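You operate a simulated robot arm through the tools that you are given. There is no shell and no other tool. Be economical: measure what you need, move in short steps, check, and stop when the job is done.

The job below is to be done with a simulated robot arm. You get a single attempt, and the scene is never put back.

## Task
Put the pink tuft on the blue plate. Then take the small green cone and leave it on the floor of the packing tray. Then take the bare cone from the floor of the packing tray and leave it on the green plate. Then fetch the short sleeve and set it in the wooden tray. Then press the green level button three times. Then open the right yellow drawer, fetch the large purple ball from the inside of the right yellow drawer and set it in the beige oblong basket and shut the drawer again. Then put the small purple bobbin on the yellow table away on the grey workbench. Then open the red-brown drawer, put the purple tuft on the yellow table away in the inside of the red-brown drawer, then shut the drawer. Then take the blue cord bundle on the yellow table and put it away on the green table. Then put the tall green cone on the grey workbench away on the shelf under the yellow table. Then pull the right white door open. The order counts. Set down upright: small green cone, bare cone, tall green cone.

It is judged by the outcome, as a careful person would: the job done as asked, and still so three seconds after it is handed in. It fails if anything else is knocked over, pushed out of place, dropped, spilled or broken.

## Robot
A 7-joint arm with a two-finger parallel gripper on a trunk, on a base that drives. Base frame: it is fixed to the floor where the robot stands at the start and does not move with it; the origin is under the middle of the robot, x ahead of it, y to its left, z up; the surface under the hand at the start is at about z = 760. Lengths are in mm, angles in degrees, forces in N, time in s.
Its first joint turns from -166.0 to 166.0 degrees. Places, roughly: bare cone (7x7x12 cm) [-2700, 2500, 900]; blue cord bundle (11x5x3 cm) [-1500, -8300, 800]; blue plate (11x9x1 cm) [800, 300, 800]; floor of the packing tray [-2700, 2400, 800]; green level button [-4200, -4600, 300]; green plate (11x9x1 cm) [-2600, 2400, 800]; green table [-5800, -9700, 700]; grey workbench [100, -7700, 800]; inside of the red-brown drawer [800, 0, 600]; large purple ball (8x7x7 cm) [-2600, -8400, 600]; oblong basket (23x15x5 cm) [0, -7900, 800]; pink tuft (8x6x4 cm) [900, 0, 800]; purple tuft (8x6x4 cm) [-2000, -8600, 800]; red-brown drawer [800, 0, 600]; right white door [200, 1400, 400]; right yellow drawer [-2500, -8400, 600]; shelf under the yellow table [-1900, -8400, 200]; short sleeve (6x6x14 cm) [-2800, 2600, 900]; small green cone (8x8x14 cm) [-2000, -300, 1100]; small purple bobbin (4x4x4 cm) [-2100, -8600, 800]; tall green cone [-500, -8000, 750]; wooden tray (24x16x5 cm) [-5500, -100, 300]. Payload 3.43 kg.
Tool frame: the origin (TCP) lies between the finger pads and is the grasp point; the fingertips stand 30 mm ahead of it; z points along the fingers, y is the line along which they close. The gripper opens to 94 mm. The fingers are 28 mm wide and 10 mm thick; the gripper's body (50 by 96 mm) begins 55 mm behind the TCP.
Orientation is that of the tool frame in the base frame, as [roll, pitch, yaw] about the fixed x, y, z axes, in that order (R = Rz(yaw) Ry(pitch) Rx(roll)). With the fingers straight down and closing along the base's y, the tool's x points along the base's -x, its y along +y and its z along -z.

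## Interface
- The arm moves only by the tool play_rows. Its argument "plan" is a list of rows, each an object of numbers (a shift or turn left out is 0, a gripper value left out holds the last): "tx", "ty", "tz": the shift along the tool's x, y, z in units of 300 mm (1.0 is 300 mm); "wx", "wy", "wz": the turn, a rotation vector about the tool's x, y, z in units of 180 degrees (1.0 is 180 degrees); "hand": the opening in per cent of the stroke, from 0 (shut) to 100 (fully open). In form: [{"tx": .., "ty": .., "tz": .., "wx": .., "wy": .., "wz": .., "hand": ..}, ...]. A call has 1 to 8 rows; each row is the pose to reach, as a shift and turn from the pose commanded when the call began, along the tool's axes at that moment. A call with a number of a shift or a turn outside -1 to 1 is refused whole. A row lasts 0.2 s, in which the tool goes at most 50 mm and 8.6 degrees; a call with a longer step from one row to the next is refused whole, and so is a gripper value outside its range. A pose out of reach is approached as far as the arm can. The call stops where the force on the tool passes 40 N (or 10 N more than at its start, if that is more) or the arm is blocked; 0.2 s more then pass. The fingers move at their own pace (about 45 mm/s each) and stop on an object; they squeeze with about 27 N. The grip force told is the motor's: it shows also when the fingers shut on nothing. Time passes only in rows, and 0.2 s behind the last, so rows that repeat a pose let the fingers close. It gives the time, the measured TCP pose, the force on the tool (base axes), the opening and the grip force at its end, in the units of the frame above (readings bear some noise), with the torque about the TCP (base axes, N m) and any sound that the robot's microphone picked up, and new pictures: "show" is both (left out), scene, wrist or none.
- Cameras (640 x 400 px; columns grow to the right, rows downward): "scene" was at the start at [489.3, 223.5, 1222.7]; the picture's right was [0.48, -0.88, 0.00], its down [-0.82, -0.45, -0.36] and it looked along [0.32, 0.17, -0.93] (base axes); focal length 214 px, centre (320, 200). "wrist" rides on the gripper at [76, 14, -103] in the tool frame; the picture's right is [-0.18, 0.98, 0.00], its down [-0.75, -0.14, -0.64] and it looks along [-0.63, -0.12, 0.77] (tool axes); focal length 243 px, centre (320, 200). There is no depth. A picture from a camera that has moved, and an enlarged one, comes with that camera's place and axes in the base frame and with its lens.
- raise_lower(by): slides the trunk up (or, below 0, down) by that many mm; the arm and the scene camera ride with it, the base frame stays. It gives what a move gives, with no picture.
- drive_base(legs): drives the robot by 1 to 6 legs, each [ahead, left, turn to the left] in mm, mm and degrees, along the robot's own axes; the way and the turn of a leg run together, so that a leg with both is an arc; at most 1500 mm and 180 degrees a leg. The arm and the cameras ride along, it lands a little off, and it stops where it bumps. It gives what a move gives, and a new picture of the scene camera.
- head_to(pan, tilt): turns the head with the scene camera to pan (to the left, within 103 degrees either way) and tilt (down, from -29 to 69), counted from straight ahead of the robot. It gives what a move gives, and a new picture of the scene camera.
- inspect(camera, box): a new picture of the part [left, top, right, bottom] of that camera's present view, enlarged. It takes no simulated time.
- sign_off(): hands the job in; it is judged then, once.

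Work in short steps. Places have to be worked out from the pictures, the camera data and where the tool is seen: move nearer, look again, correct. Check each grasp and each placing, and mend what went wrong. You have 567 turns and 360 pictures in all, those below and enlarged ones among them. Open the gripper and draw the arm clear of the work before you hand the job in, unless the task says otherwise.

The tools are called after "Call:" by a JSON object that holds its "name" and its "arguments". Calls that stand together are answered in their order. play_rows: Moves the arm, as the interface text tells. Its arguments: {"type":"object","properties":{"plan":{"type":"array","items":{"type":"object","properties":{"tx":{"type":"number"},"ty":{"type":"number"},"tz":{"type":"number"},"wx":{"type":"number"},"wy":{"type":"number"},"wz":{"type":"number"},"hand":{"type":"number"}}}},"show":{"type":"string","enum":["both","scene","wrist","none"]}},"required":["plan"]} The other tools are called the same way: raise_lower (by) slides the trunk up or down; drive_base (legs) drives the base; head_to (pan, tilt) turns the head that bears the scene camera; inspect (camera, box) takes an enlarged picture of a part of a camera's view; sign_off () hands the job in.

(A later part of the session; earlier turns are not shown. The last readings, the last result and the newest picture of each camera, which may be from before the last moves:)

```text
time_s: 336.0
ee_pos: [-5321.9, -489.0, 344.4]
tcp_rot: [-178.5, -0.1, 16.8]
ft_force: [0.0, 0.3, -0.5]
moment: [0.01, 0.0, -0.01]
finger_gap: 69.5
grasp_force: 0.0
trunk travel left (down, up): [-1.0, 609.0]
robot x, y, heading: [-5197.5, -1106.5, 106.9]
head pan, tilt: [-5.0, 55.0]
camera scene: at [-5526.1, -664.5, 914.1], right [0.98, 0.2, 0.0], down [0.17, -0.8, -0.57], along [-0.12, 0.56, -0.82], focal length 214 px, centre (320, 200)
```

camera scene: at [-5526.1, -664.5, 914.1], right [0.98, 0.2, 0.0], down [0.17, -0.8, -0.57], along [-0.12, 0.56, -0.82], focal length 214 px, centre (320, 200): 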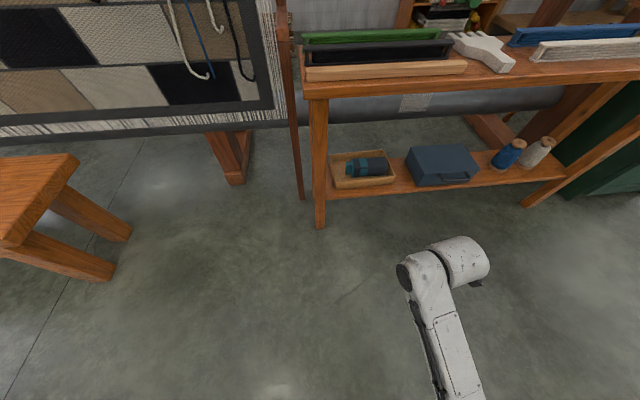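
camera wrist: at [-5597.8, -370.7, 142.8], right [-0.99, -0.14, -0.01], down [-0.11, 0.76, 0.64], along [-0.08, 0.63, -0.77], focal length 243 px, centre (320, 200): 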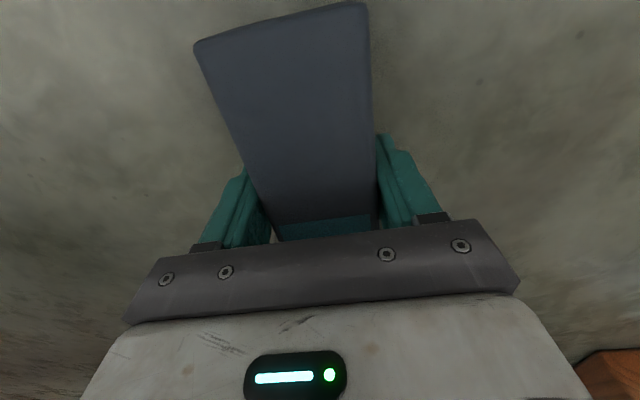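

Job part 4 done: sleeve with lid in the tray. Next the green level button at about [-4200, -4600, 300]. Turn right (away from the trough) and drive there.

Call:
{"name": "drive_base", "arguments": {"legs": [[0, 0, -180], [0, 0, -17], [0, 950, 0], [1500, 0, 0], [600, 0, 0]]}}

Call:
{"name": "head_to", "arguments": {"pan": 0, "tilt": 35}}

```text
time_s: 358.0
ee_pos: [-4223.9, -3514.4, 346.3]
tcp_rot: [179.0, -0.9, -176.7]
ft_force: [0.0, 4.9, 2.3]
moment: [-0.58, -0.09, 0.14]
finger_gap: 69.9
grasp_force: 0.0
trunk travel left (down, up): [-1.0, 609.0]
robot x, y, heading: [-4181.7, -2901.9, -88.5]
head pan, tilt: [-5.0, 55.0]
stopped in leg 5: the force on the tool passed its limit at 328 N (the readings are from after the stop); the commanded pose is now the measured one
camera scene: at [-3980.7, -3408.2, 913.9], right [-1.0, 0.06, 0.0], down [0.05, 0.82, -0.57], along [-0.03, -0.57, -0.82], focal length 214 px, centre (320, 200)
```

scene: 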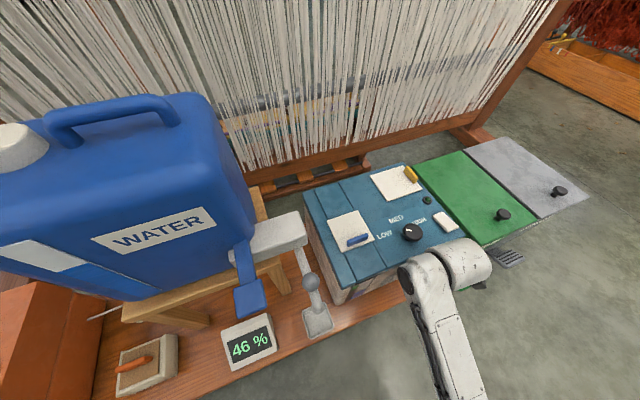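

```text
time_s: 358.8
ee_pos: [-4223.8, -3514.3, 345.4]
tcp_rot: [179.0, -0.9, -176.6]
ft_force: [-0.4, 8.7, 0.6]
moment: [-0.88, -0.12, 0.18]
finger_gap: 69.4
grasp_force: 0.2
trunk travel left (down, up): [-1.0, 609.0]
robot x, y, heading: [-4182.7, -2904.2, -88.2]
head pan, tilt: [0.0, 35.0]
camera scene: at [-3974.0, -3424.2, 942.3], right [-1.0, -0.03, 0.0], down [-0.02, 0.57, -0.82], along [0.02, -0.82, -0.57], focal length 214 px, centre (320, 200)
```

scene: 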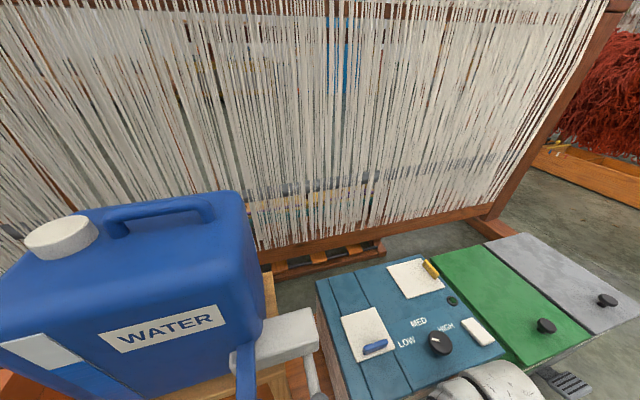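

I hit something low with the tool and the real button is behind this loom (y≈-4600). Back off, then circle the loom on its east side.

Call:
{"name": "drive_base", "arguments": {"legs": [[-350, 0, 0], [0, 1500, 0], [0, 600, 0], [1500, 0, 0], [1300, 0, 0]]}}

Call:
{"name": "head_to", "arguments": {"pan": -80, "tilt": 25}}

```text
time_s: 384.1
ee_pos: [-1996.8, -5862.0, 345.4]
tcp_rot: [179.0, -0.9, -175.9]
ft_force: [0.1, -0.9, -0.2]
moment: [0.01, 0.03, 0.02]
finger_gap: 69.5
grasp_force: 0.2
trunk travel left (down, up): [-1.0, 609.0]
robot x, y, heading: [-1961.0, -5248.7, -87.9]
head pan, tilt: [0.0, 35.0]
camera scene: at [-1747.6, -5768.2, 942.4], right [-1.0, -0.04, 0.0], down [-0.02, 0.57, -0.82], along [0.03, -0.82, -0.57], focal length 214 px, centre (320, 200)
```

scene: 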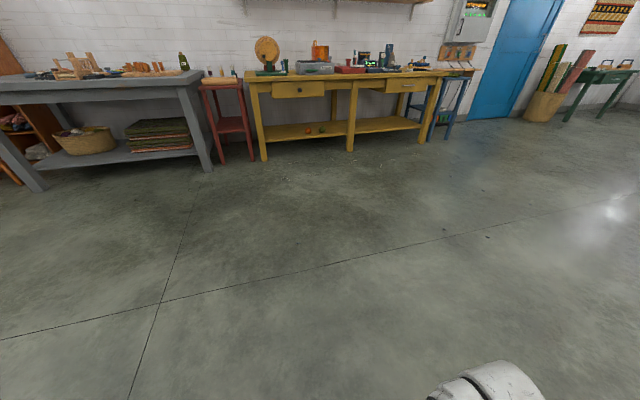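

```text
time_s: 385.7
ee_pos: [-1995.4, -5862.1, 345.0]
tcp_rot: [178.9, -1.0, -175.8]
ft_force: [0.3, -0.4, 0.3]
moment: [0.02, 0.02, 0.04]
finger_gap: 69.5
grasp_force: 0.1
trunk travel left (down, up): [-1.0, 609.0]
robot x, y, heading: [-1965.1, -5247.7, -87.7]
head pan, tilt: [-80.0, 25.0]
camera scene: at [-1841.2, -5700.0, 958.1], right [-0.21, 0.98, 0.0], down [0.41, 0.09, -0.91], along [-0.89, -0.19, -0.42], focal length 214 px, centre (320, 200)
```

scene: 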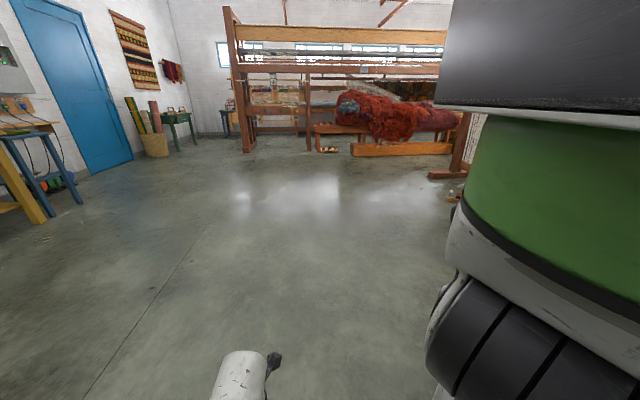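

The south side is open. Drive west behind the loom and turn to face it.

Call:
{"name": "drive_base", "arguments": {"legs": [[350, 0, 0], [0, -1500, 0], [0, -450, 0], [0, 0, 180], [0, 0, 14]]}}

Call:
{"name": "head_to", "arguments": {"pan": 0, "tilt": 30}}

```text
time_s: 405.5
ee_pos: [-4016.3, -5090.7, 347.4]
tcp_rot: [179.0, -0.9, 18.2]
ft_force: [-0.4, 0.3, -0.7]
moment: [-0.01, 0.0, 0.01]
finger_gap: 69.5
grasp_force: 0.0
trunk travel left (down, up): [-1.0, 609.0]
robot x, y, heading: [-3896.9, -5690.1, 106.6]
head pan, tilt: [-80.0, 25.0]
camera scene: at [-4130.2, -5282.8, 958.1], right [0.45, -0.89, 0.0], down [-0.38, -0.19, -0.91], along [0.81, 0.4, -0.42], focal length 214 px, centre (320, 200)
```

scene: 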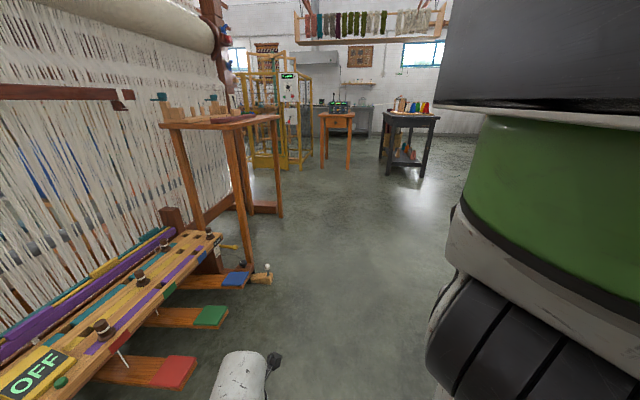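

```text
time_s: 407.1
ee_pos: [-4014.9, -5090.1, 345.3]
tcp_rot: [179.0, -0.9, 18.2]
ft_force: [0.0, 0.6, -0.6]
moment: [0.01, 0.0, 0.0]
finger_gap: 69.5
grasp_force: 0.0
trunk travel left (down, up): [-1.0, 609.0]
robot x, y, heading: [-3899.6, -5694.9, 106.6]
head pan, tilt: [0.0, 30.0]
camera scene: at [-4238.2, -5237.2, 950.2], right [0.96, 0.28, 0.0], down [0.14, -0.48, -0.87], along [-0.25, 0.83, -0.5], focal length 214 px, centre (320, 200)
```

scene: 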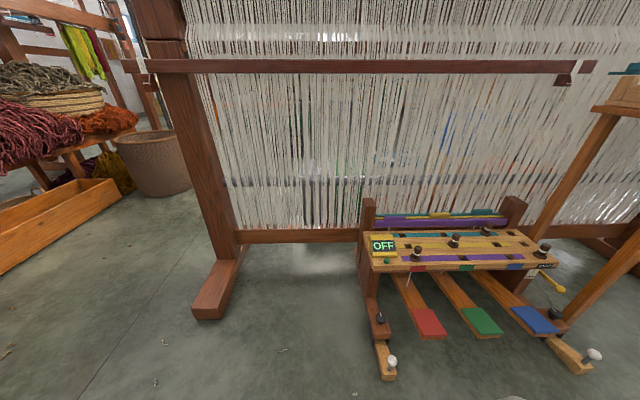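

A panel with an OFF display: the predicted place (374, 267) is near a small green button. Zoom.

Call:
{"name": "inspect", "arguments": {"camera": "scene", "box": [340, 190, 564, 330]}}

Call:
{"name": "inspect", "arguments": {"camera": "scene", "box": [352, 224, 432, 274]}}

```text
2.86 times, centred on (452, 260) of scene
camera zoom: at [-4238.2, -5237.2, 950.2], right [0.96, 0.28, 0.0], down [0.14, -0.48, -0.87], along [-0.25, 0.83, -0.5], focal length 613 px, centre (-57, 29)
```

zoom: 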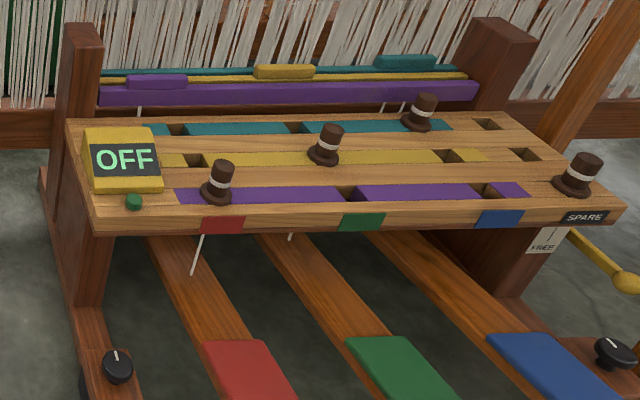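

```text
8.00 times, centred on (392, 249) of scene
camera zoom: at [-4238.2, -5237.2, 950.2], right [0.96, 0.28, 0.0], down [0.14, -0.48, -0.87], along [-0.25, 0.83, -0.5], focal length 1716 px, centre (-256, -192)
```

zoom: 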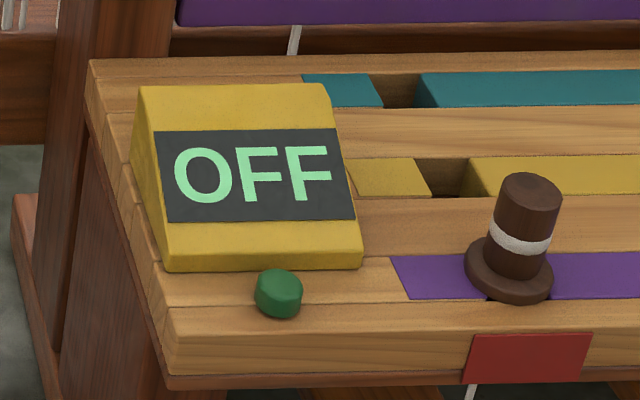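

The green button sits in front of the OFF display, about [-4166, -4605, 345]. Raise the tool, close the fingers and drive 330 mm closer.

Call:
{"name": "play_rows", "arguments": {"plan": [{"tz": -0.15, "hand": 0}, {"tz": -0.3, "hand": 0}, {"tz": -0.45, "hand": 0}, {"tz": -0.6, "hand": 0}], "show": "none"}}

Call:
{"name": "drive_base", "arguments": {"legs": [[330, 0, 0]]}}

Call:
{"name": "play_rows", "arguments": {"plan": [{"ty": -0.12, "tx": -0.05}, {"ty": -0.25, "tx": -0.08}, {"ty": -0.35, "tx": -0.08}], "show": "wrist"}}

```text
time_s: 408.1
ee_pos: [-4020.7, -5057.3, 516.2]
tcp_rot: [178.9, -0.9, 18.2]
ft_force: [0.0, 0.5, 0.0]
moment: [-0.02, 0.01, 0.01]
finger_gap: 0.1
grasp_force: 15.7
out of reach, approached as far as the arm can: row 3, 4
trunk travel left (down, up): [-1.0, 609.0]
robot x, y, heading: [-3897.4, -5691.9, 106.4]
head pan, tilt: [0.0, 30.0]
```

```text
time_s: 410.2
ee_pos: [-4115.8, -4741.4, 515.1]
tcp_rot: [179.0, -0.9, 18.3]
ft_force: [0.7, 0.8, -0.5]
moment: [0.03, -0.05, -0.05]
finger_gap: 0.1
grasp_force: 27.4
trunk travel left (down, up): [-1.0, 609.0]
robot x, y, heading: [-3991.6, -5378.6, 106.4]
head pan, tilt: [0.0, 30.0]
camera scene: at [-4333.0, -4920.4, 950.2], right [0.96, 0.29, 0.0], down [0.14, -0.48, -0.87], along [-0.25, 0.83, -0.5], focal length 214 px, centre (320, 200)
```

scene: 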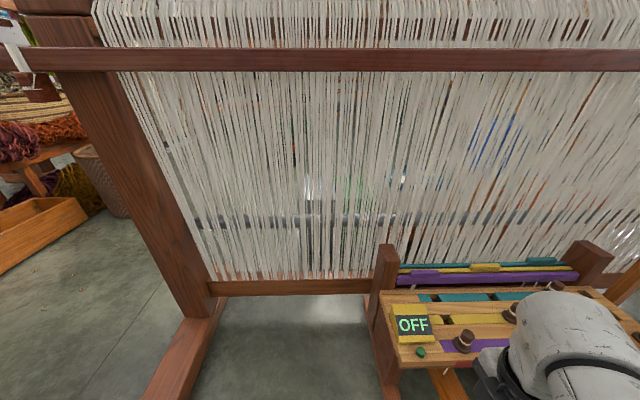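

```text
time_s: 411.0
ee_pos: [-4172.7, -4647.5, 513.2]
tcp_rot: [178.9, -0.8, 18.2]
ft_force: [0.3, 0.0, -0.5]
moment: [0.0, 0.03, 0.02]
finger_gap: 0.3
grasp_force: 26.6
trunk travel left (down, up): [-1.0, 609.0]
robot x, y, heading: [-3993.1, -5378.5, 106.5]
head pan, tilt: [0.0, 30.0]
camera wrist: at [-4096.7, -4636.3, 616.2], right [0.13, -0.99, 0.02], down [-0.77, -0.09, 0.63], along [-0.62, -0.1, -0.78], focal length 243 px, centre (320, 200)
```

wrist: 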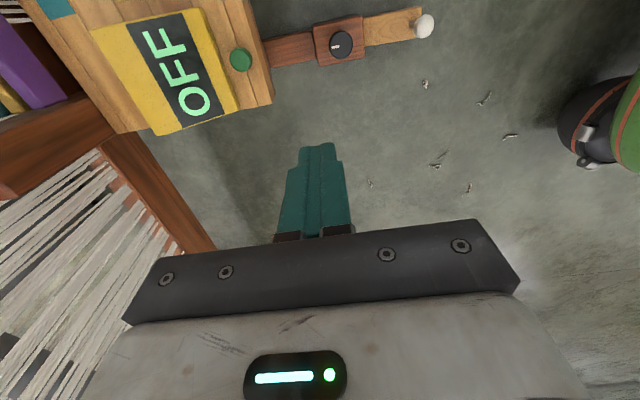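

Triangulated button: about [-4158, -4564], top z≈311. Move over it and descend to tips ~20 mm above.

Call:
{"name": "play_rows", "arguments": {"plan": [{"tx": 0.06, "ty": -0.12, "wx": 0.006, "wy": -0.0044}, {"tx": 0.128, "ty": -0.244, "wx": 0.006, "wy": -0.0044}, {"tx": 0.128, "ty": -0.244, "tz": 0.16, "wx": 0.006, "wy": -0.0044}, {"tx": 0.128, "ty": -0.244, "tz": 0.32, "wx": 0.006, "wy": -0.0044}, {"tx": 0.128, "ty": -0.244, "tz": 0.45, "wx": 0.006, "wy": -0.0044}, {"tx": 0.128, "ty": -0.244, "tz": 0.5, "wx": 0.006, "wy": -0.0044}], "show": "wrist"}}

```text
time_s: 412.4
ee_pos: [-4154.5, -4568.5, 362.1]
tcp_rot: [-179.9, -0.1, 18.3]
ft_force: [0.3, 0.0, 0.7]
moment: [-0.01, 0.01, 0.0]
finger_gap: 0.0
grasp_force: 26.7
trunk travel left (down, up): [-1.0, 609.0]
robot x, y, heading: [-3995.0, -5378.9, 106.5]
head pan, tilt: [0.0, 30.0]
camera wrist: at [-4076.5, -4558.0, 464.6], right [0.13, -0.99, 0.0], down [-0.76, -0.1, 0.64], along [-0.63, -0.09, -0.77], focal length 243 px, centre (320, 200)
```

wrist: 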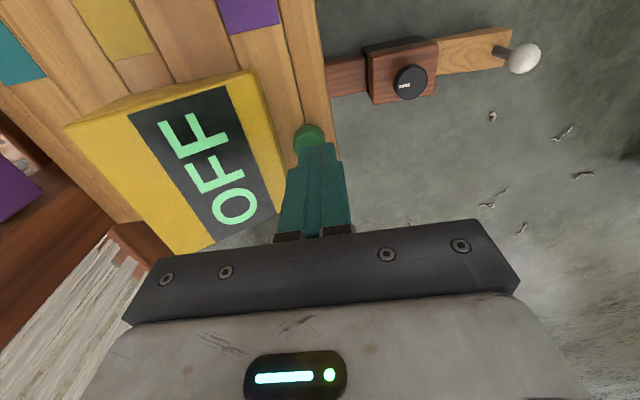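

Shift 8 mm and press down slowly for the first press.

Call:
{"name": "play_rows", "arguments": {"plan": [{"tx": 0.027, "ty": -0.007}, {"tx": 0.027, "ty": -0.007, "tz": 0.04}, {"tx": 0.027, "ty": -0.007, "tz": 0.055}, {"tx": 0.027, "ty": -0.007, "tz": 0.07}], "show": "wrist"}}

```text
time_s: 413.4
ee_pos: [-4146.6, -4563.9, 341.4]
tcp_rot: [180.0, 0.0, 18.4]
ft_force: [0.2, -0.1, 1.9]
moment: [0.01, 0.0, 0.01]
finger_gap: 0.0
grasp_force: 26.8
trunk travel left (down, up): [-1.0, 609.0]
robot x, y, heading: [-3993.7, -5378.9, 106.5]
head pan, tilt: [0.0, 30.0]
heard: click
camera wrist: at [-4069.8, -4554.2, 443.7], right [0.13, -0.99, 0.0], down [-0.76, -0.1, 0.64], along [-0.64, -0.09, -0.77], focal length 243 px, centre (320, 200)
```

wrist: 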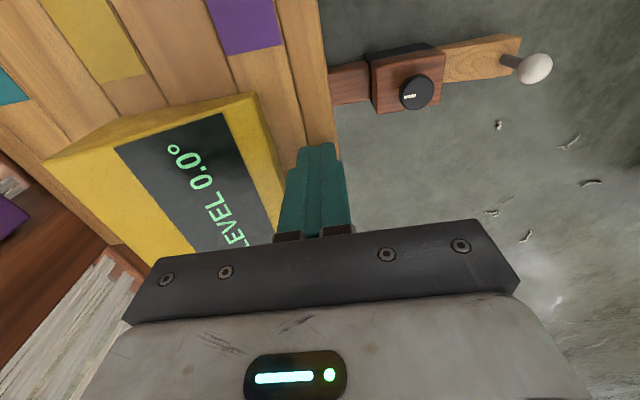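

Click: display shows "LEVEL 0.0°". Release, then press a second time.

Call:
{"name": "play_rows", "arguments": {"plan": [{"tz": -0.05}, {"tz": -0.06}, {"tz": -0.06}], "show": "none"}}

Call:
{"name": "play_rows", "arguments": {"plan": [{"tz": 0.03}, {"tz": 0.045}, {"tz": 0.06}], "show": "none"}}

```text
time_s: 414.2
ee_pos: [-4146.1, -4565.3, 359.7]
tcp_rot: [-180.0, -0.1, 18.3]
ft_force: [-0.2, 0.3, 0.3]
moment: [-0.01, -0.02, 0.0]
finger_gap: 0.1
grasp_force: 26.5
trunk travel left (down, up): [-1.0, 609.0]
robot x, y, heading: [-3996.3, -5376.9, 106.6]
head pan, tilt: [0.0, 30.0]
```

```text
time_s: 415.0
ee_pos: [-4147.0, -4564.8, 341.5]
tcp_rot: [180.0, -0.1, 18.3]
ft_force: [-0.5, -1.6, 2.6]
moment: [-0.04, 0.05, 0.02]
finger_gap: 0.0
grasp_force: 27.9
trunk travel left (down, up): [-1.0, 609.0]
robot x, y, heading: [-3993.4, -5378.1, 106.7]
head pan, tilt: [0.0, 30.0]
heard: click
```

Second click. Release and press the third time.

Call:
{"name": "play_rows", "arguments": {"plan": [{"tz": -0.05}, {"tz": -0.06}, {"tz": -0.06}], "show": "none"}}

Call:
{"name": "play_rows", "arguments": {"plan": [{"tz": 0.03}, {"tz": 0.045}, {"tz": 0.06}], "show": "none"}}

Call:
{"name": "play_rows", "arguments": {"plan": [{"tz": -0.06}, {"tz": -0.2}, {"tz": -0.36}, {"tz": -0.5}], "show": "wrist"}}

```text
time_s: 415.8
ee_pos: [-4146.7, -4564.8, 359.0]
tcp_rot: [180.0, -0.1, 18.3]
ft_force: [0.1, 0.9, -0.7]
moment: [-0.01, -0.02, 0.0]
finger_gap: 0.1
grasp_force: 27.1
trunk travel left (down, up): [-1.0, 609.0]
robot x, y, heading: [-3992.5, -5379.2, 106.5]
head pan, tilt: [0.0, 30.0]
```

```text
time_s: 416.6
ee_pos: [-4147.3, -4563.9, 341.3]
tcp_rot: [179.9, -0.1, 18.3]
ft_force: [-1.0, 0.3, 1.7]
moment: [0.01, 0.05, 0.03]
finger_gap: 0.1
grasp_force: 27.1
trunk travel left (down, up): [-1.0, 609.0]
robot x, y, heading: [-3994.4, -5377.1, 106.6]
head pan, tilt: [0.0, 30.0]
heard: click
```

```text
time_s: 417.6
ee_pos: [-4146.9, -4564.5, 488.3]
tcp_rot: [179.9, -0.1, 18.2]
ft_force: [0.3, -0.2, -0.3]
moment: [-0.02, 0.01, 0.04]
finger_gap: 0.0
grasp_force: 27.1
trunk travel left (down, up): [-1.0, 609.0]
robot x, y, heading: [-3994.2, -5378.4, 106.6]
head pan, tilt: [0.0, 30.0]
camera wrist: at [-4069.8, -4553.6, 591.4], right [0.13, -0.99, 0.0], down [-0.76, -0.1, 0.64], along [-0.63, -0.09, -0.77], focal length 243 px, centre (320, 200)
```

wrist: 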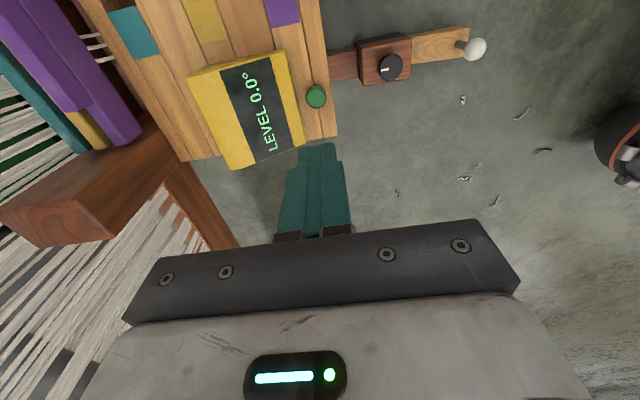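

All three presses done (display on). Next, the yellow table: back off, turn and drive there, and raise the trunk to table height.

Call:
{"name": "drive_base", "arguments": {"legs": [[-400, 0, 0], [0, 0, 163.4], [0, 1450, 0], [1000, 0, 0]]}}

Call:
{"name": "raise_lower", "arguments": {"by": 350}}

Call:
{"name": "head_to", "arguments": {"pan": 0, "tilt": 25}}

Call:
{"name": "inspect", "arguments": {"camera": "scene", "box": [150, 100, 470, 300]}}

```text
time_s: 438.3
ee_pos: [-2574.9, -7615.5, 488.9]
tcp_rot: [-180.0, -0.1, 179.7]
ft_force: [0.1, -1.4, -0.3]
moment: [0.0, 0.0, -0.01]
finger_gap: 0.1
grasp_force: 26.9
trunk travel left (down, up): [-1.0, 609.0]
robot x, y, heading: [-2460.2, -6793.8, -91.8]
head pan, tilt: [0.0, 30.0]
camera scene: at [-2288.2, -7334.1, 950.1], right [-1.0, 0.04, 0.0], down [0.02, 0.5, -0.87], along [-0.03, -0.87, -0.5], focal length 214 px, centre (320, 200)
```

scene: 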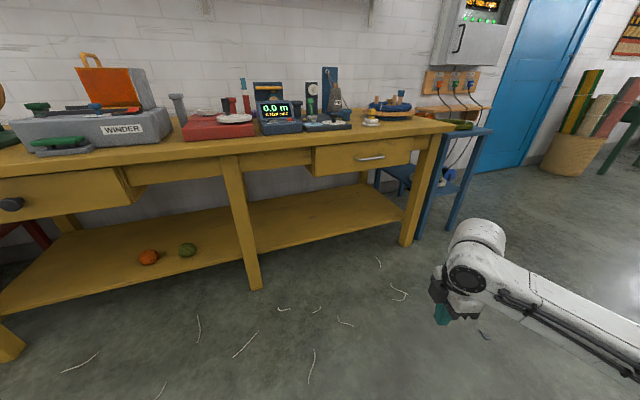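

```text
time_s: 441.7
ee_pos: [-2574.8, -7614.4, 839.0]
tcp_rot: [180.0, -0.1, 179.7]
ft_force: [1.3, 0.5, -0.3]
moment: [-0.01, -0.01, 0.0]
finger_gap: 0.1
grasp_force: 27.4
trunk travel left (down, up): [-351.0, 259.0]
robot x, y, heading: [-2466.3, -6795.0, -92.2]
head pan, tilt: [0.0, 30.0]
```

```text
time_s: 442.4
ee_pos: [-2574.4, -7615.9, 839.6]
tcp_rot: [-179.9, -0.1, 179.7]
ft_force: [-0.1, 0.0, 1.0]
moment: [0.0, -0.01, 0.01]
finger_gap: 0.1
grasp_force: 27.1
trunk travel left (down, up): [-351.0, 259.0]
robot x, y, heading: [-2461.1, -6796.7, -91.9]
head pan, tilt: [0.0, 25.0]
camera scene: at [-2288.3, -7335.8, 1308.1], right [-1.0, 0.04, 0.0], down [0.01, 0.42, -0.91], along [-0.03, -0.91, -0.42], focal length 214 px, centre (320, 200)
```

scene: 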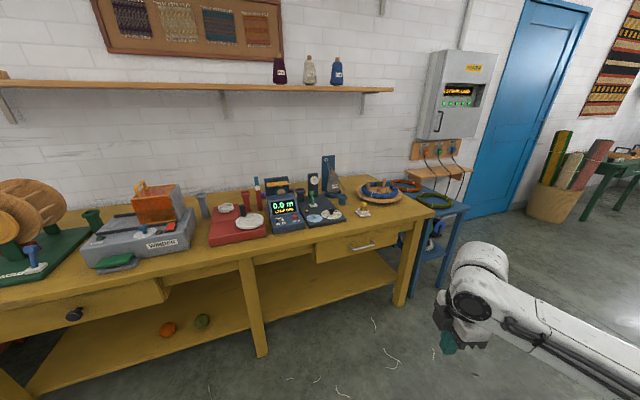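

```text
2.00 times, centred on (310, 200) of scene
camera zoom: at [-2288.3, -7335.8, 1308.1], right [-1.0, 0.04, 0.0], down [0.01, 0.42, -0.91], along [-0.03, -0.91, -0.42], focal length 429 px, centre (340, 200)
```

zoom: 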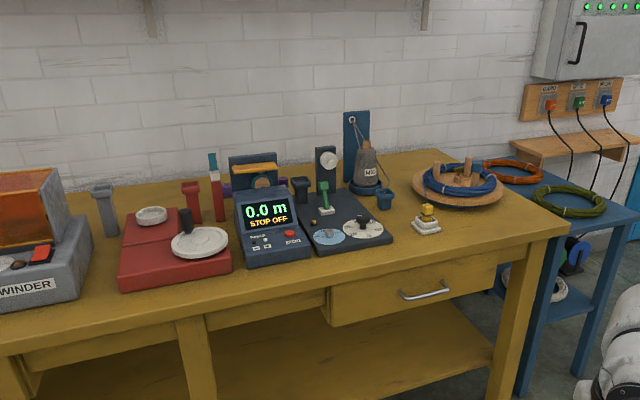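

Handle centre triangulated at [-2529, -8181, 662]; the table is rotated ~17°. Turn left 19°, shift right 470 and ahead 270, then lean the tool 45° forward.

Call:
{"name": "drive_base", "arguments": {"legs": [[0, 0, 19], [0, -470, 0], [270, 0, 0]]}}

Call:
{"name": "play_rows", "arguments": {"plan": [{"wx": 0.045, "ty": 0.05, "hand": 40}, {"wx": 0.09, "ty": 0.1}, {"wx": 0.135, "ty": 0.15}, {"wx": 0.18, "ty": 0.2}, {"wx": 0.225, "ty": 0.2}, {"wx": 0.25, "ty": 0.2}], "show": "none"}}

Call:
{"name": "head_to", "arguments": {"pan": -10, "tilt": 45}}

```text
time_s: 447.7
ee_pos: [-2674.2, -8001.7, 839.6]
tcp_rot: [-179.9, -0.1, -161.0]
ft_force: [0.3, 0.2, 0.4]
moment: [-0.01, -0.02, 0.0]
finger_gap: 0.0
grasp_force: 26.9
trunk travel left (down, up): [-351.0, 259.0]
robot x, y, heading: [-2836.9, -7185.8, -72.6]
head pan, tilt: [0.0, 25.0]
camera scene: at [-2496.0, -7641.0, 1308.2], right [-0.95, -0.3, 0.0], down [-0.13, 0.4, -0.91], along [0.27, -0.87, -0.42], focal length 214 px, centre (320, 200)
```

scene: 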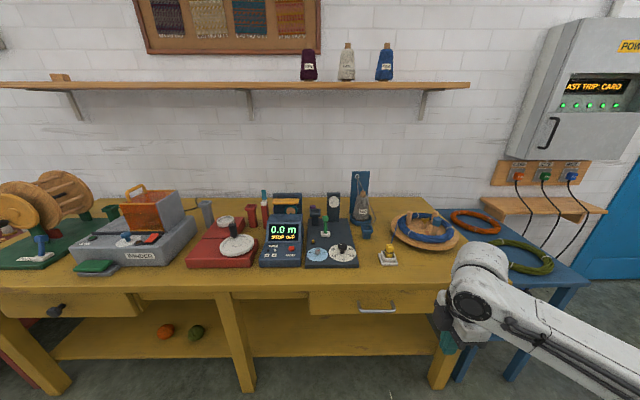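

```text
time_s: 449.1
ee_pos: [-2693.2, -7944.8, 838.7]
tcp_rot: [-134.9, -0.1, -161.0]
ft_force: [0.4, 0.1, 0.6]
moment: [0.0, -0.01, 0.01]
finger_gap: 37.6
grasp_force: 0.0
trunk travel left (down, up): [-351.0, 259.0]
robot x, y, heading: [-2842.2, -7187.2, -72.6]
head pan, tilt: [0.0, 25.0]
```

```text
time_s: 450.0
ee_pos: [-2694.3, -7943.8, 840.3]
tcp_rot: [-135.1, -0.1, -161.0]
ft_force: [0.8, 0.5, 0.6]
moment: [-0.04, 0.03, 0.01]
finger_gap: 37.6
grasp_force: 0.0
trunk travel left (down, up): [-351.0, 259.0]
robot x, y, heading: [-2836.7, -7192.2, -72.9]
head pan, tilt: [-10.0, 45.0]
camera scene: at [-2513.0, -7633.7, 1277.6], right [-0.99, -0.13, 0.0], down [-0.09, 0.7, -0.71], along [0.09, -0.7, -0.71], focal length 214 px, centre (320, 200)
```

scene: 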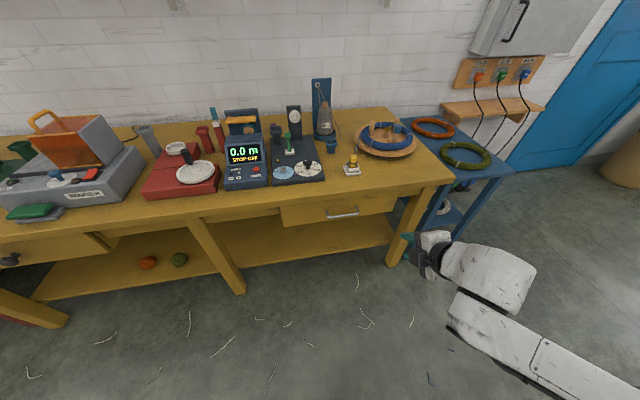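

Handle ≈[-2530, -8184, 662]. Line up the 45° approach so that the fingers straddle the bar, stopping 70 mm short.

Call:
{"name": "play_rows", "arguments": {"plan": [{"tx": -0.12, "ty": -0.1}, {"tx": -0.24, "ty": -0.2}, {"tx": -0.257, "ty": -0.241, "tz": 0.14}, {"tx": -0.257, "ty": -0.241, "tz": 0.3}, {"tx": -0.257, "ty": -0.241, "tz": 0.46}, {"tx": -0.257, "ty": -0.241, "tz": 0.62}, {"tx": -0.257, "ty": -0.241, "tz": 0.76}, {"tx": -0.257, "ty": -0.241, "tz": 0.847}], "show": "both"}}

```text
time_s: 451.8
ee_pos: [-2544.6, -8138.1, 710.9]
tcp_rot: [-135.0, 0.0, -161.1]
ft_force: [-0.4, -0.3, 0.5]
moment: [0.01, -0.01, -0.02]
finger_gap: 37.6
grasp_force: 0.1
trunk travel left (down, up): [-351.0, 259.0]
robot x, y, heading: [-2841.5, -7191.5, -72.6]
head pan, tilt: [-10.0, 45.0]
camera scene: at [-2513.1, -7633.7, 1277.6], right [-0.99, -0.13, 0.0], down [-0.09, 0.7, -0.71], along [0.09, -0.7, -0.71], focal length 214 px, centre (320, 200)
camera wrist: at [-2643.1, -8082.9, 772.8], right [-0.05, 0.72, -0.69], down [0.6, 0.58, 0.55], along [0.8, -0.39, -0.46], focal length 243 px, centre (320, 200)
```

scene: 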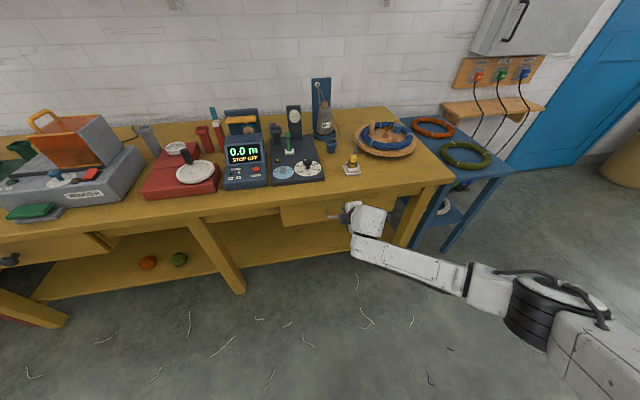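
wrist: 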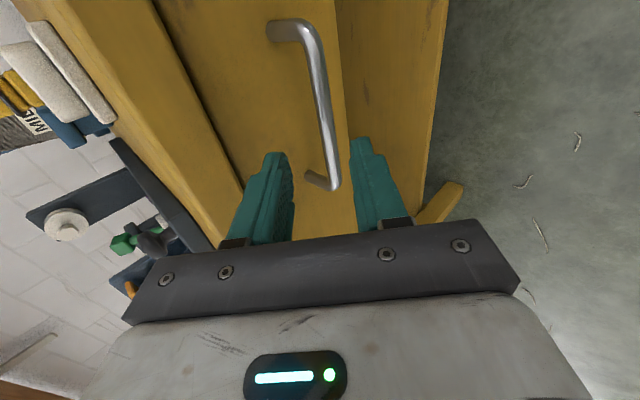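

The bar lies between the fingers. Advance 59 mm and close on it.

Call:
{"name": "play_rows", "arguments": {"plan": [{"ty": 0.014, "tz": 0.1}, {"ty": 0.014, "tz": 0.197}, {"ty": 0.014, "tz": 0.197, "hand": 0}, {"ty": 0.014, "tz": 0.197, "hand": 0}, {"ty": 0.014, "tz": 0.197, "hand": 0}], "show": "none"}}

```text
time_s: 453.0
ee_pos: [-2531.7, -8172.8, 664.4]
tcp_rot: [-135.0, 0.0, -160.9]
ft_force: [0.6, -0.8, 0.5]
moment: [0.16, -0.55, -0.18]
finger_gap: 11.5
grasp_force: 40.3
trunk travel left (down, up): [-351.0, 259.0]
robot x, y, heading: [-2837.3, -7189.2, -72.8]
head pan, tilt: [-10.0, 45.0]
```

Bar gripped. Pull the drawer open by driving back 260 mm.

Call:
{"name": "drive_base", "arguments": {"legs": [[-130, 0, 0], [-130, 0, 0]]}}

```text
time_s: 455.1
ee_pos: [-2612.8, -7922.8, 663.6]
tcp_rot: [-135.0, -0.3, -161.3]
ft_force: [-28.6, -7.8, 3.2]
moment: [0.16, -0.52, -0.15]
finger_gap: 11.5
grasp_force: 45.0
trunk travel left (down, up): [-351.0, 259.0]
robot x, y, heading: [-2917.8, -6941.4, -72.7]
head pan, tilt: [-10.0, 45.0]
camera scene: at [-2591.4, -7382.4, 1277.7], right [-0.99, -0.13, 0.0], down [-0.09, 0.7, -0.71], along [0.09, -0.7, -0.71], focal length 214 px, centre (320, 200)
```

scene: 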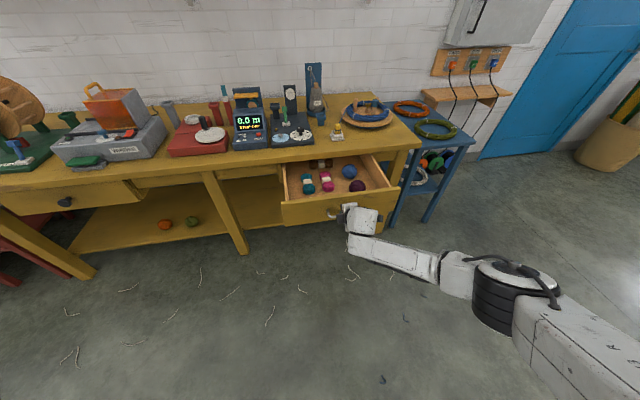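

Drawer open. Release the handle and back away; then look in.

Call:
{"name": "play_rows", "arguments": {"plan": [{"hand": 30}, {"hand": 50}, {"tz": -0.1, "hand": 50}, {"tz": -0.25}, {"tz": -0.41}, {"tz": -0.55}, {"tz": -0.7}], "show": "none"}}

Call:
{"name": "inspect", "arguments": {"camera": "scene", "box": [270, 140, 430, 240]}}

```text
time_s: 456.7
ee_pos: [-2662.2, -7778.6, 815.9]
tcp_rot: [-135.0, -0.4, -161.3]
ft_force: [-0.2, 0.5, -0.5]
moment: [0.02, 0.04, -0.02]
finger_gap: 46.8
grasp_force: 0.0
trunk travel left (down, up): [-351.0, 259.0]
robot x, y, heading: [-2916.7, -6940.6, -72.8]
head pan, tilt: [-10.0, 45.0]
```

```text
4.00 times, centred on (350, 190) of scene
camera zoom: at [-2590.7, -7382.4, 1277.4], right [-0.99, -0.13, 0.0], down [-0.09, 0.7, -0.71], along [0.09, -0.7, -0.71], focal length 858 px, centre (200, 240)
```

zoom: 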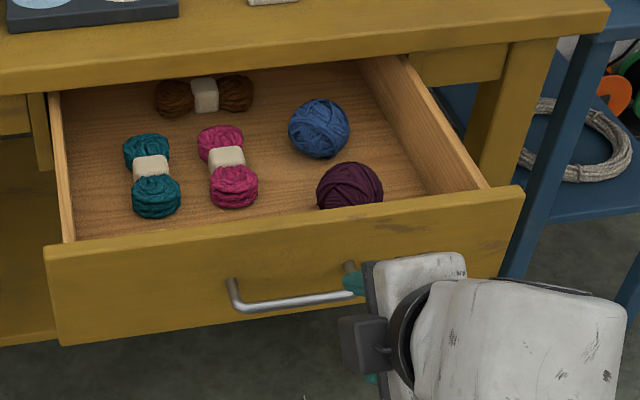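

The large purple ball lies near the drawer's front right. Bring the tool vertical, then drive 340 mm ahead.

Call:
{"name": "play_rows", "arguments": {"plan": [{"wx": -0.045, "hand": 100}, {"wx": -0.09}, {"wx": -0.135}, {"wx": -0.18}, {"wx": -0.225}, {"wx": -0.25}], "show": "none"}}

Call:
{"name": "drive_base", "arguments": {"legs": [[340, 0, 0]]}}

Call:
{"name": "inspect", "arguments": {"camera": "wrist", "box": [0, 0, 640, 400]}}

```text
time_s: 458.1
ee_pos: [-2659.5, -7781.4, 813.6]
tcp_rot: [179.8, -0.3, -161.3]
ft_force: [0.1, 0.4, -0.6]
moment: [0.01, 0.0, -0.02]
finger_gap: 93.7
grasp_force: 0.1
trunk travel left (down, up): [-351.0, 259.0]
robot x, y, heading: [-2919.9, -6938.3, -72.5]
head pan, tilt: [-10.0, 45.0]
```

```text
time_s: 460.4
ee_pos: [-2557.5, -8110.0, 814.5]
tcp_rot: [179.9, -0.3, -161.3]
ft_force: [-0.2, 0.3, -0.8]
moment: [-0.03, -0.03, 0.04]
finger_gap: 93.9
grasp_force: 0.0
trunk travel left (down, up): [-351.0, 259.0]
robot x, y, heading: [-2815.3, -7266.2, -72.4]
head pan, tilt: [-10.0, 45.0]
camera scene: at [-2488.1, -7709.5, 1277.5], right [-0.99, -0.13, 0.0], down [-0.09, 0.7, -0.71], along [0.09, -0.7, -0.71], focal length 214 px, centre (320, 200)
```

scene: 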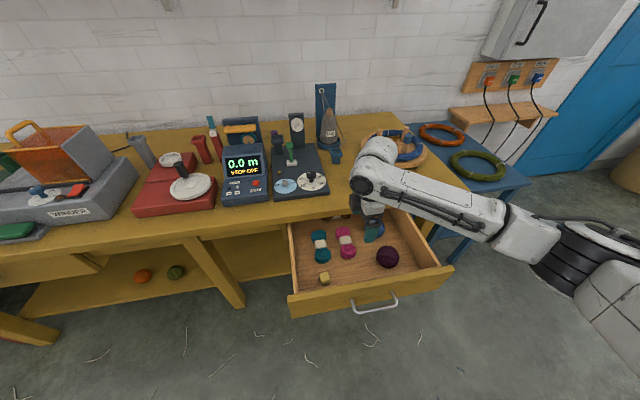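

```text
1.00 times, centred on (320, 200) of wrist (not enlarged: the box is as wide or as high as the picture)
camera zoom: at [-2633.4, -8119.7, 916.2], right [-0.14, 0.99, 0.0], down [0.76, 0.11, 0.64], along [0.63, 0.09, -0.77], focal length 243 px, centre (320, 200)
```

zoom: 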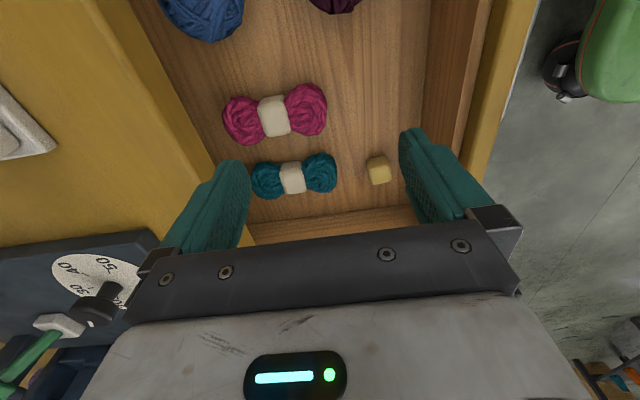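

Ball at about [-2665, -8105]. Move above it and look.

Call:
{"name": "play_rows", "arguments": {"plan": [{"tx": 0.12, "ty": 0.05}, {"tx": 0.24, "ty": 0.1}, {"tx": 0.334, "ty": 0.13}, {"tx": 0.334, "ty": 0.13, "tz": 0.1}], "show": "wrist"}}

```text
time_s: 461.4
ee_pos: [-2664.6, -8106.8, 783.8]
tcp_rot: [180.0, -0.3, -161.3]
ft_force: [0.1, -0.6, 0.4]
moment: [0.04, -0.03, 0.0]
finger_gap: 94.3
grasp_force: 0.0
trunk travel left (down, up): [-351.0, 259.0]
robot x, y, heading: [-2815.8, -7267.8, -72.9]
head pan, tilt: [-10.0, 45.0]
camera wrist: at [-2741.1, -8116.2, 886.2], right [-0.14, 0.99, 0.0], down [0.76, 0.11, 0.64], along [0.63, 0.09, -0.77], focal length 243 px, centre (320, 200)
```

wrist: 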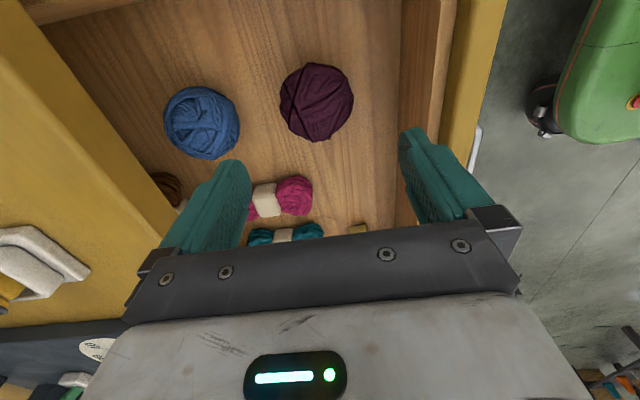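

Ball is centred below (z≈640). Descend to z 643 and grip.

Call:
{"name": "play_rows", "arguments": {"plan": [{"tz": 0.14}, {"tz": 0.28}, {"tz": 0.4}, {"tz": 0.468}, {"tz": 0.468, "hand": 0}, {"tz": 0.468, "hand": 0}, {"tz": 0.468, "hand": 0}], "show": "none"}}

Call:
{"name": "play_rows", "arguments": {"plan": [{"tz": -0.05}, {"tz": -0.2}, {"tz": -0.36}, {"tz": -0.52}, {"tz": -0.68}, {"tz": -0.84}], "show": "wrist"}}

```text
time_s: 463.0
ee_pos: [-2666.6, -8105.7, 642.9]
tcp_rot: [179.9, -0.2, -161.4]
ft_force: [1.4, -0.4, 0.0]
moment: [-0.04, 0.0, 0.0]
finger_gap: 70.3
grasp_force: 27.3
trunk travel left (down, up): [-351.0, 259.0]
robot x, y, heading: [-2814.1, -7266.7, -72.4]
head pan, tilt: [-10.0, 45.0]
```

```text
time_s: 464.4
ee_pos: [-2665.0, -8103.3, 894.0]
tcp_rot: [179.9, -0.3, -161.3]
ft_force: [-0.6, -0.2, -0.3]
moment: [-0.01, -0.03, 0.01]
finger_gap: 70.3
grasp_force: 27.0
trunk travel left (down, up): [-351.0, 259.0]
robot x, y, heading: [-2816.4, -7268.2, -72.5]
head pan, tilt: [-10.0, 45.0]
camera wrist: at [-2740.7, -8114.8, 997.9], right [-0.14, 0.99, 0.0], down [0.76, 0.11, 0.64], along [0.63, 0.09, -0.77], focal length 243 px, centre (320, 200)
```

wrist: 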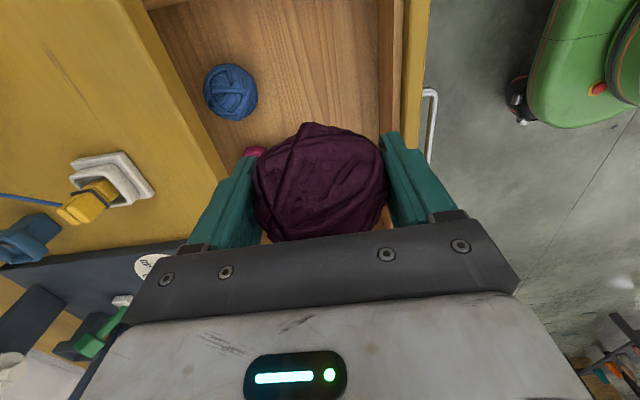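

Ball held. Raise it higher and drive to the grey workbench, stopping ~200 mm short.

Call:
{"name": "play_rows", "arguments": {"plan": [{"tz": -0.15}, {"tz": -0.3}, {"tz": -0.4}], "show": "none"}}

Call:
{"name": "drive_base", "arguments": {"legs": [[-450, 0, 0], [0, 1500, 0], [0, 997, 0], [847, 0, 0]]}}

```text
time_s: 465.2
ee_pos: [-2663.4, -8105.0, 943.7]
tcp_rot: [179.9, -0.2, -161.2]
ft_force: [0.1, -0.2, -0.2]
moment: [-0.04, -0.02, 0.01]
finger_gap: 70.3
grasp_force: 27.5
out of reach, approached as far as the arm can: row 2, 3
trunk travel left (down, up): [-351.0, 259.0]
robot x, y, heading: [-2810.5, -7267.9, -72.5]
head pan, tilt: [-10.0, 45.0]
```

```text
time_s: 483.8
ee_pos: [-153.7, -7770.3, 942.7]
tcp_rot: [-180.0, -0.2, -161.5]
ft_force: [0.3, -0.1, -0.2]
moment: [-0.04, -0.01, 0.02]
finger_gap: 70.3
grasp_force: 27.0
trunk travel left (down, up): [-351.0, 259.0]
robot x, y, heading: [-300.9, -6930.6, -72.8]
head pan, tilt: [-10.0, 45.0]
camera scene: at [23.8, -7373.0, 1277.5], right [-0.99, -0.13, 0.0], down [-0.09, 0.7, -0.71], along [0.09, -0.7, -0.71], focal length 214 px, centre (320, 200)
```

scene: 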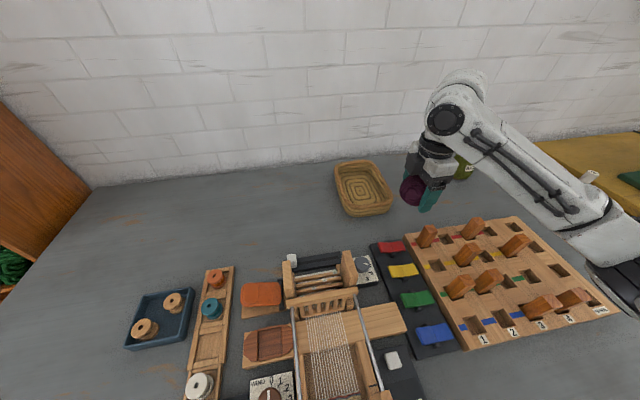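

Basket at about [-50, -923−7000]; i.e. [-50, -7923]. Drive 120 mm ahead and move the ball over it.

Call:
{"name": "drive_base", "arguments": {"legs": [[120, 0, 0]]}}

Call:
{"name": "play_rows", "arguments": {"plan": [{"tx": -0.08, "ty": -0.09}, {"tx": -0.175, "ty": -0.192}, {"tx": -0.175, "ty": -0.192, "tz": 0.05}], "show": "both"}}

```text
time_s: 485.1
ee_pos: [-116.3, -7881.5, 943.6]
tcp_rot: [-179.9, -0.3, -161.4]
ft_force: [0.4, 0.4, 0.9]
moment: [-0.02, -0.01, -0.02]
finger_gap: 70.1
grasp_force: 27.5
trunk travel left (down, up): [-351.0, 259.0]
robot x, y, heading: [-265.5, -7041.5, -72.7]
head pan, tilt: [-10.0, 45.0]
camera scene: at [59.6, -7485.2, 1277.6], right [-0.99, -0.13, 0.0], down [-0.09, 0.7, -0.71], along [0.09, -0.7, -0.71], focal length 214 px, centre (320, 200)
```

scene: 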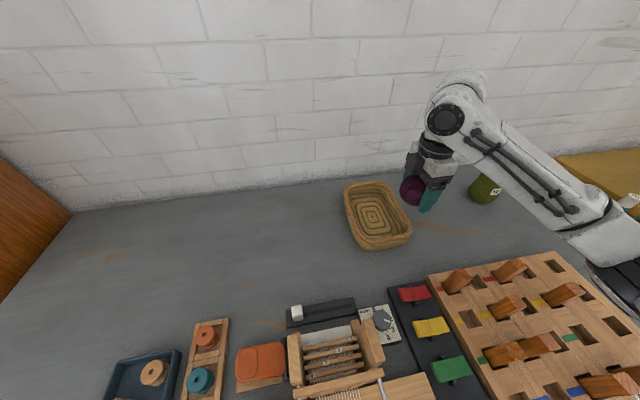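

```text
time_s: 485.9
ee_pos: [-47.9, -7919.1, 930.1]
tcp_rot: [-179.9, -0.2, -161.5]
ft_force: [0.3, 0.3, -0.3]
moment: [-0.04, 0.03, 0.0]
finger_gap: 70.1
grasp_force: 27.7
trunk travel left (down, up): [-351.0, 259.0]
robot x, y, heading: [-263.8, -7042.0, -72.6]
head pan, tilt: [-10.0, 45.0]
camera scene: at [59.8, -7485.4, 1277.5], right [-0.99, -0.13, 0.0], down [-0.09, 0.7, -0.71], along [0.09, -0.7, -0.71], focal length 214 px, centre (320, 200)
camera wrist: at [-124.5, -7928.5, 1031.8], right [-0.14, 0.99, 0.0], down [0.76, 0.11, 0.64], along [0.63, 0.09, -0.77], focal length 243 px, centre (320, 200)
```

scene: 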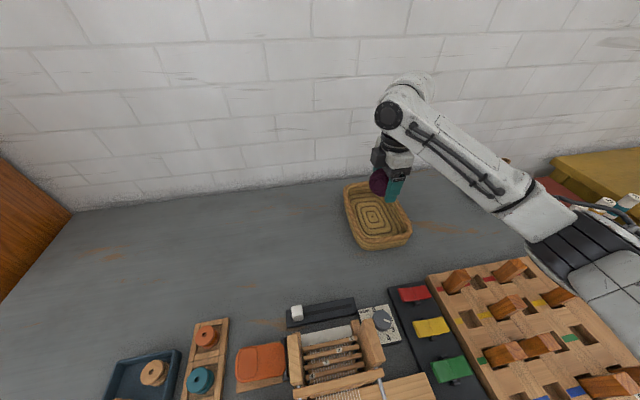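
wrist: 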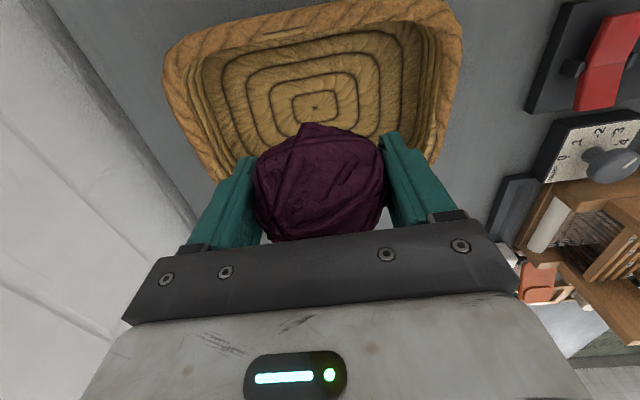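

Centred over the basket. Lower to z≈850, step to contact, release, rise.

Call:
{"name": "play_rows", "arguments": {"plan": [{"tz": 0.12}, {"tz": 0.22}, {"tz": 0.265}, {"tz": 0.28}], "show": "none"}}

```text
time_s: 486.9
ee_pos: [-49.6, -7921.4, 843.3]
tcp_rot: [-179.9, -0.2, -161.4]
ft_force: [0.1, 0.0, -1.1]
moment: [-0.02, 0.0, -0.01]
finger_gap: 70.1
grasp_force: 27.3
trunk travel left (down, up): [-351.0, 259.0]
robot x, y, heading: [-266.7, -7042.3, -72.6]
head pan, tilt: [-10.0, 45.0]
```

Call:
{"name": "play_rows", "arguments": {"plan": [{"tz": 0.012}, {"tz": 0.024}], "show": "none"}}

```text
time_s: 487.5
ee_pos: [-48.8, -7919.5, 837.2]
tcp_rot: [-179.9, -0.2, -161.4]
ft_force: [0.5, 0.6, 0.0]
moment: [0.02, 0.01, 0.02]
finger_gap: 70.3
grasp_force: 26.9
trunk travel left (down, up): [-351.0, 259.0]
robot x, y, heading: [-265.2, -7039.6, -72.9]
head pan, tilt: [-10.0, 45.0]
```

Call:
{"name": "play_rows", "arguments": {"plan": [{"tz": 0.01}, {"tz": 0.02}], "show": "none"}}

```text
time_s: 488.1
ee_pos: [-50.7, -7920.7, 831.1]
tcp_rot: [-179.9, -0.3, -161.4]
ft_force: [0.0, -0.2, -0.6]
moment: [-0.03, 0.01, -0.01]
finger_gap: 70.5
grasp_force: 27.2
trunk travel left (down, up): [-351.0, 259.0]
robot x, y, heading: [-269.1, -7040.1, -72.8]
head pan, tilt: [-10.0, 45.0]
```

Call:
{"name": "play_rows", "arguments": {"plan": [{"tz": 0.015}, {"tz": 0.03}], "show": "none"}}

Call:
{"name": "play_rows", "arguments": {"plan": [{"tz": 0.012}, {"tz": 0.024}], "show": "none"}}

```text
time_s: 488.7
ee_pos: [-49.0, -7920.2, 822.4]
tcp_rot: [-179.9, -0.2, -161.3]
ft_force: [0.5, 0.3, -0.8]
moment: [0.01, -0.02, -0.01]
finger_gap: 70.5
grasp_force: 27.3
trunk travel left (down, up): [-351.0, 259.0]
robot x, y, heading: [-266.8, -7039.0, -72.4]
head pan, tilt: [-10.0, 45.0]
```

```text
time_s: 489.3
ee_pos: [-49.3, -7920.3, 818.4]
tcp_rot: [-179.7, -0.1, -161.4]
ft_force: [-2.2, 7.4, 23.2]
moment: [1.15, 0.26, -0.02]
finger_gap: 70.5
grasp_force: 27.1
trunk travel left (down, up): [-351.0, 259.0]
robot x, y, heading: [-266.6, -7042.5, -72.7]
head pan, tilt: [-10.0, 45.0]
```

Contact at 818. Open and rise.

Call:
{"name": "play_rows", "arguments": {"plan": [{"tz": -0.008, "hand": 80}, {"tz": -0.008, "hand": 95}, {"tz": -0.008, "hand": 95}, {"tz": -0.15, "hand": 95}, {"tz": -0.3, "hand": 95}, {"tz": -0.42, "hand": 95}], "show": "wrist"}}

```text
time_s: 490.7
ee_pos: [-47.5, -7919.5, 939.7]
tcp_rot: [-179.9, -0.1, -161.4]
ft_force: [-0.5, -0.4, -0.6]
moment: [0.02, -0.01, -0.04]
finger_gap: 89.3
grasp_force: 0.2
trunk travel left (down, up): [-351.0, 259.0]
robot x, y, heading: [-265.1, -7043.3, -72.6]
head pan, tilt: [-10.0, 45.0]
camera wrist: at [-124.2, -7930.5, 1041.9], right [-0.14, 0.99, 0.0], down [0.76, 0.11, 0.64], along [0.63, 0.09, -0.77], focal length 243 px, centre (320, 200)
```

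wrist: 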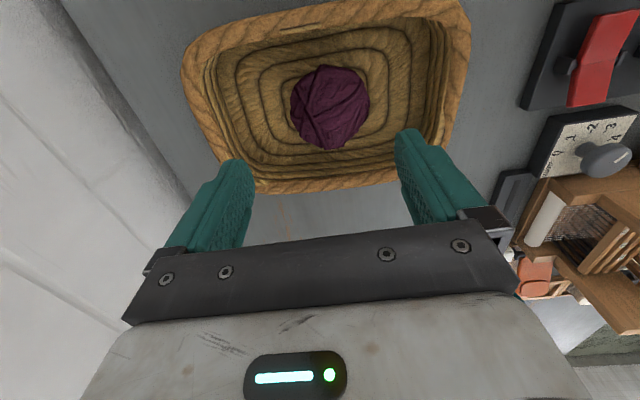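

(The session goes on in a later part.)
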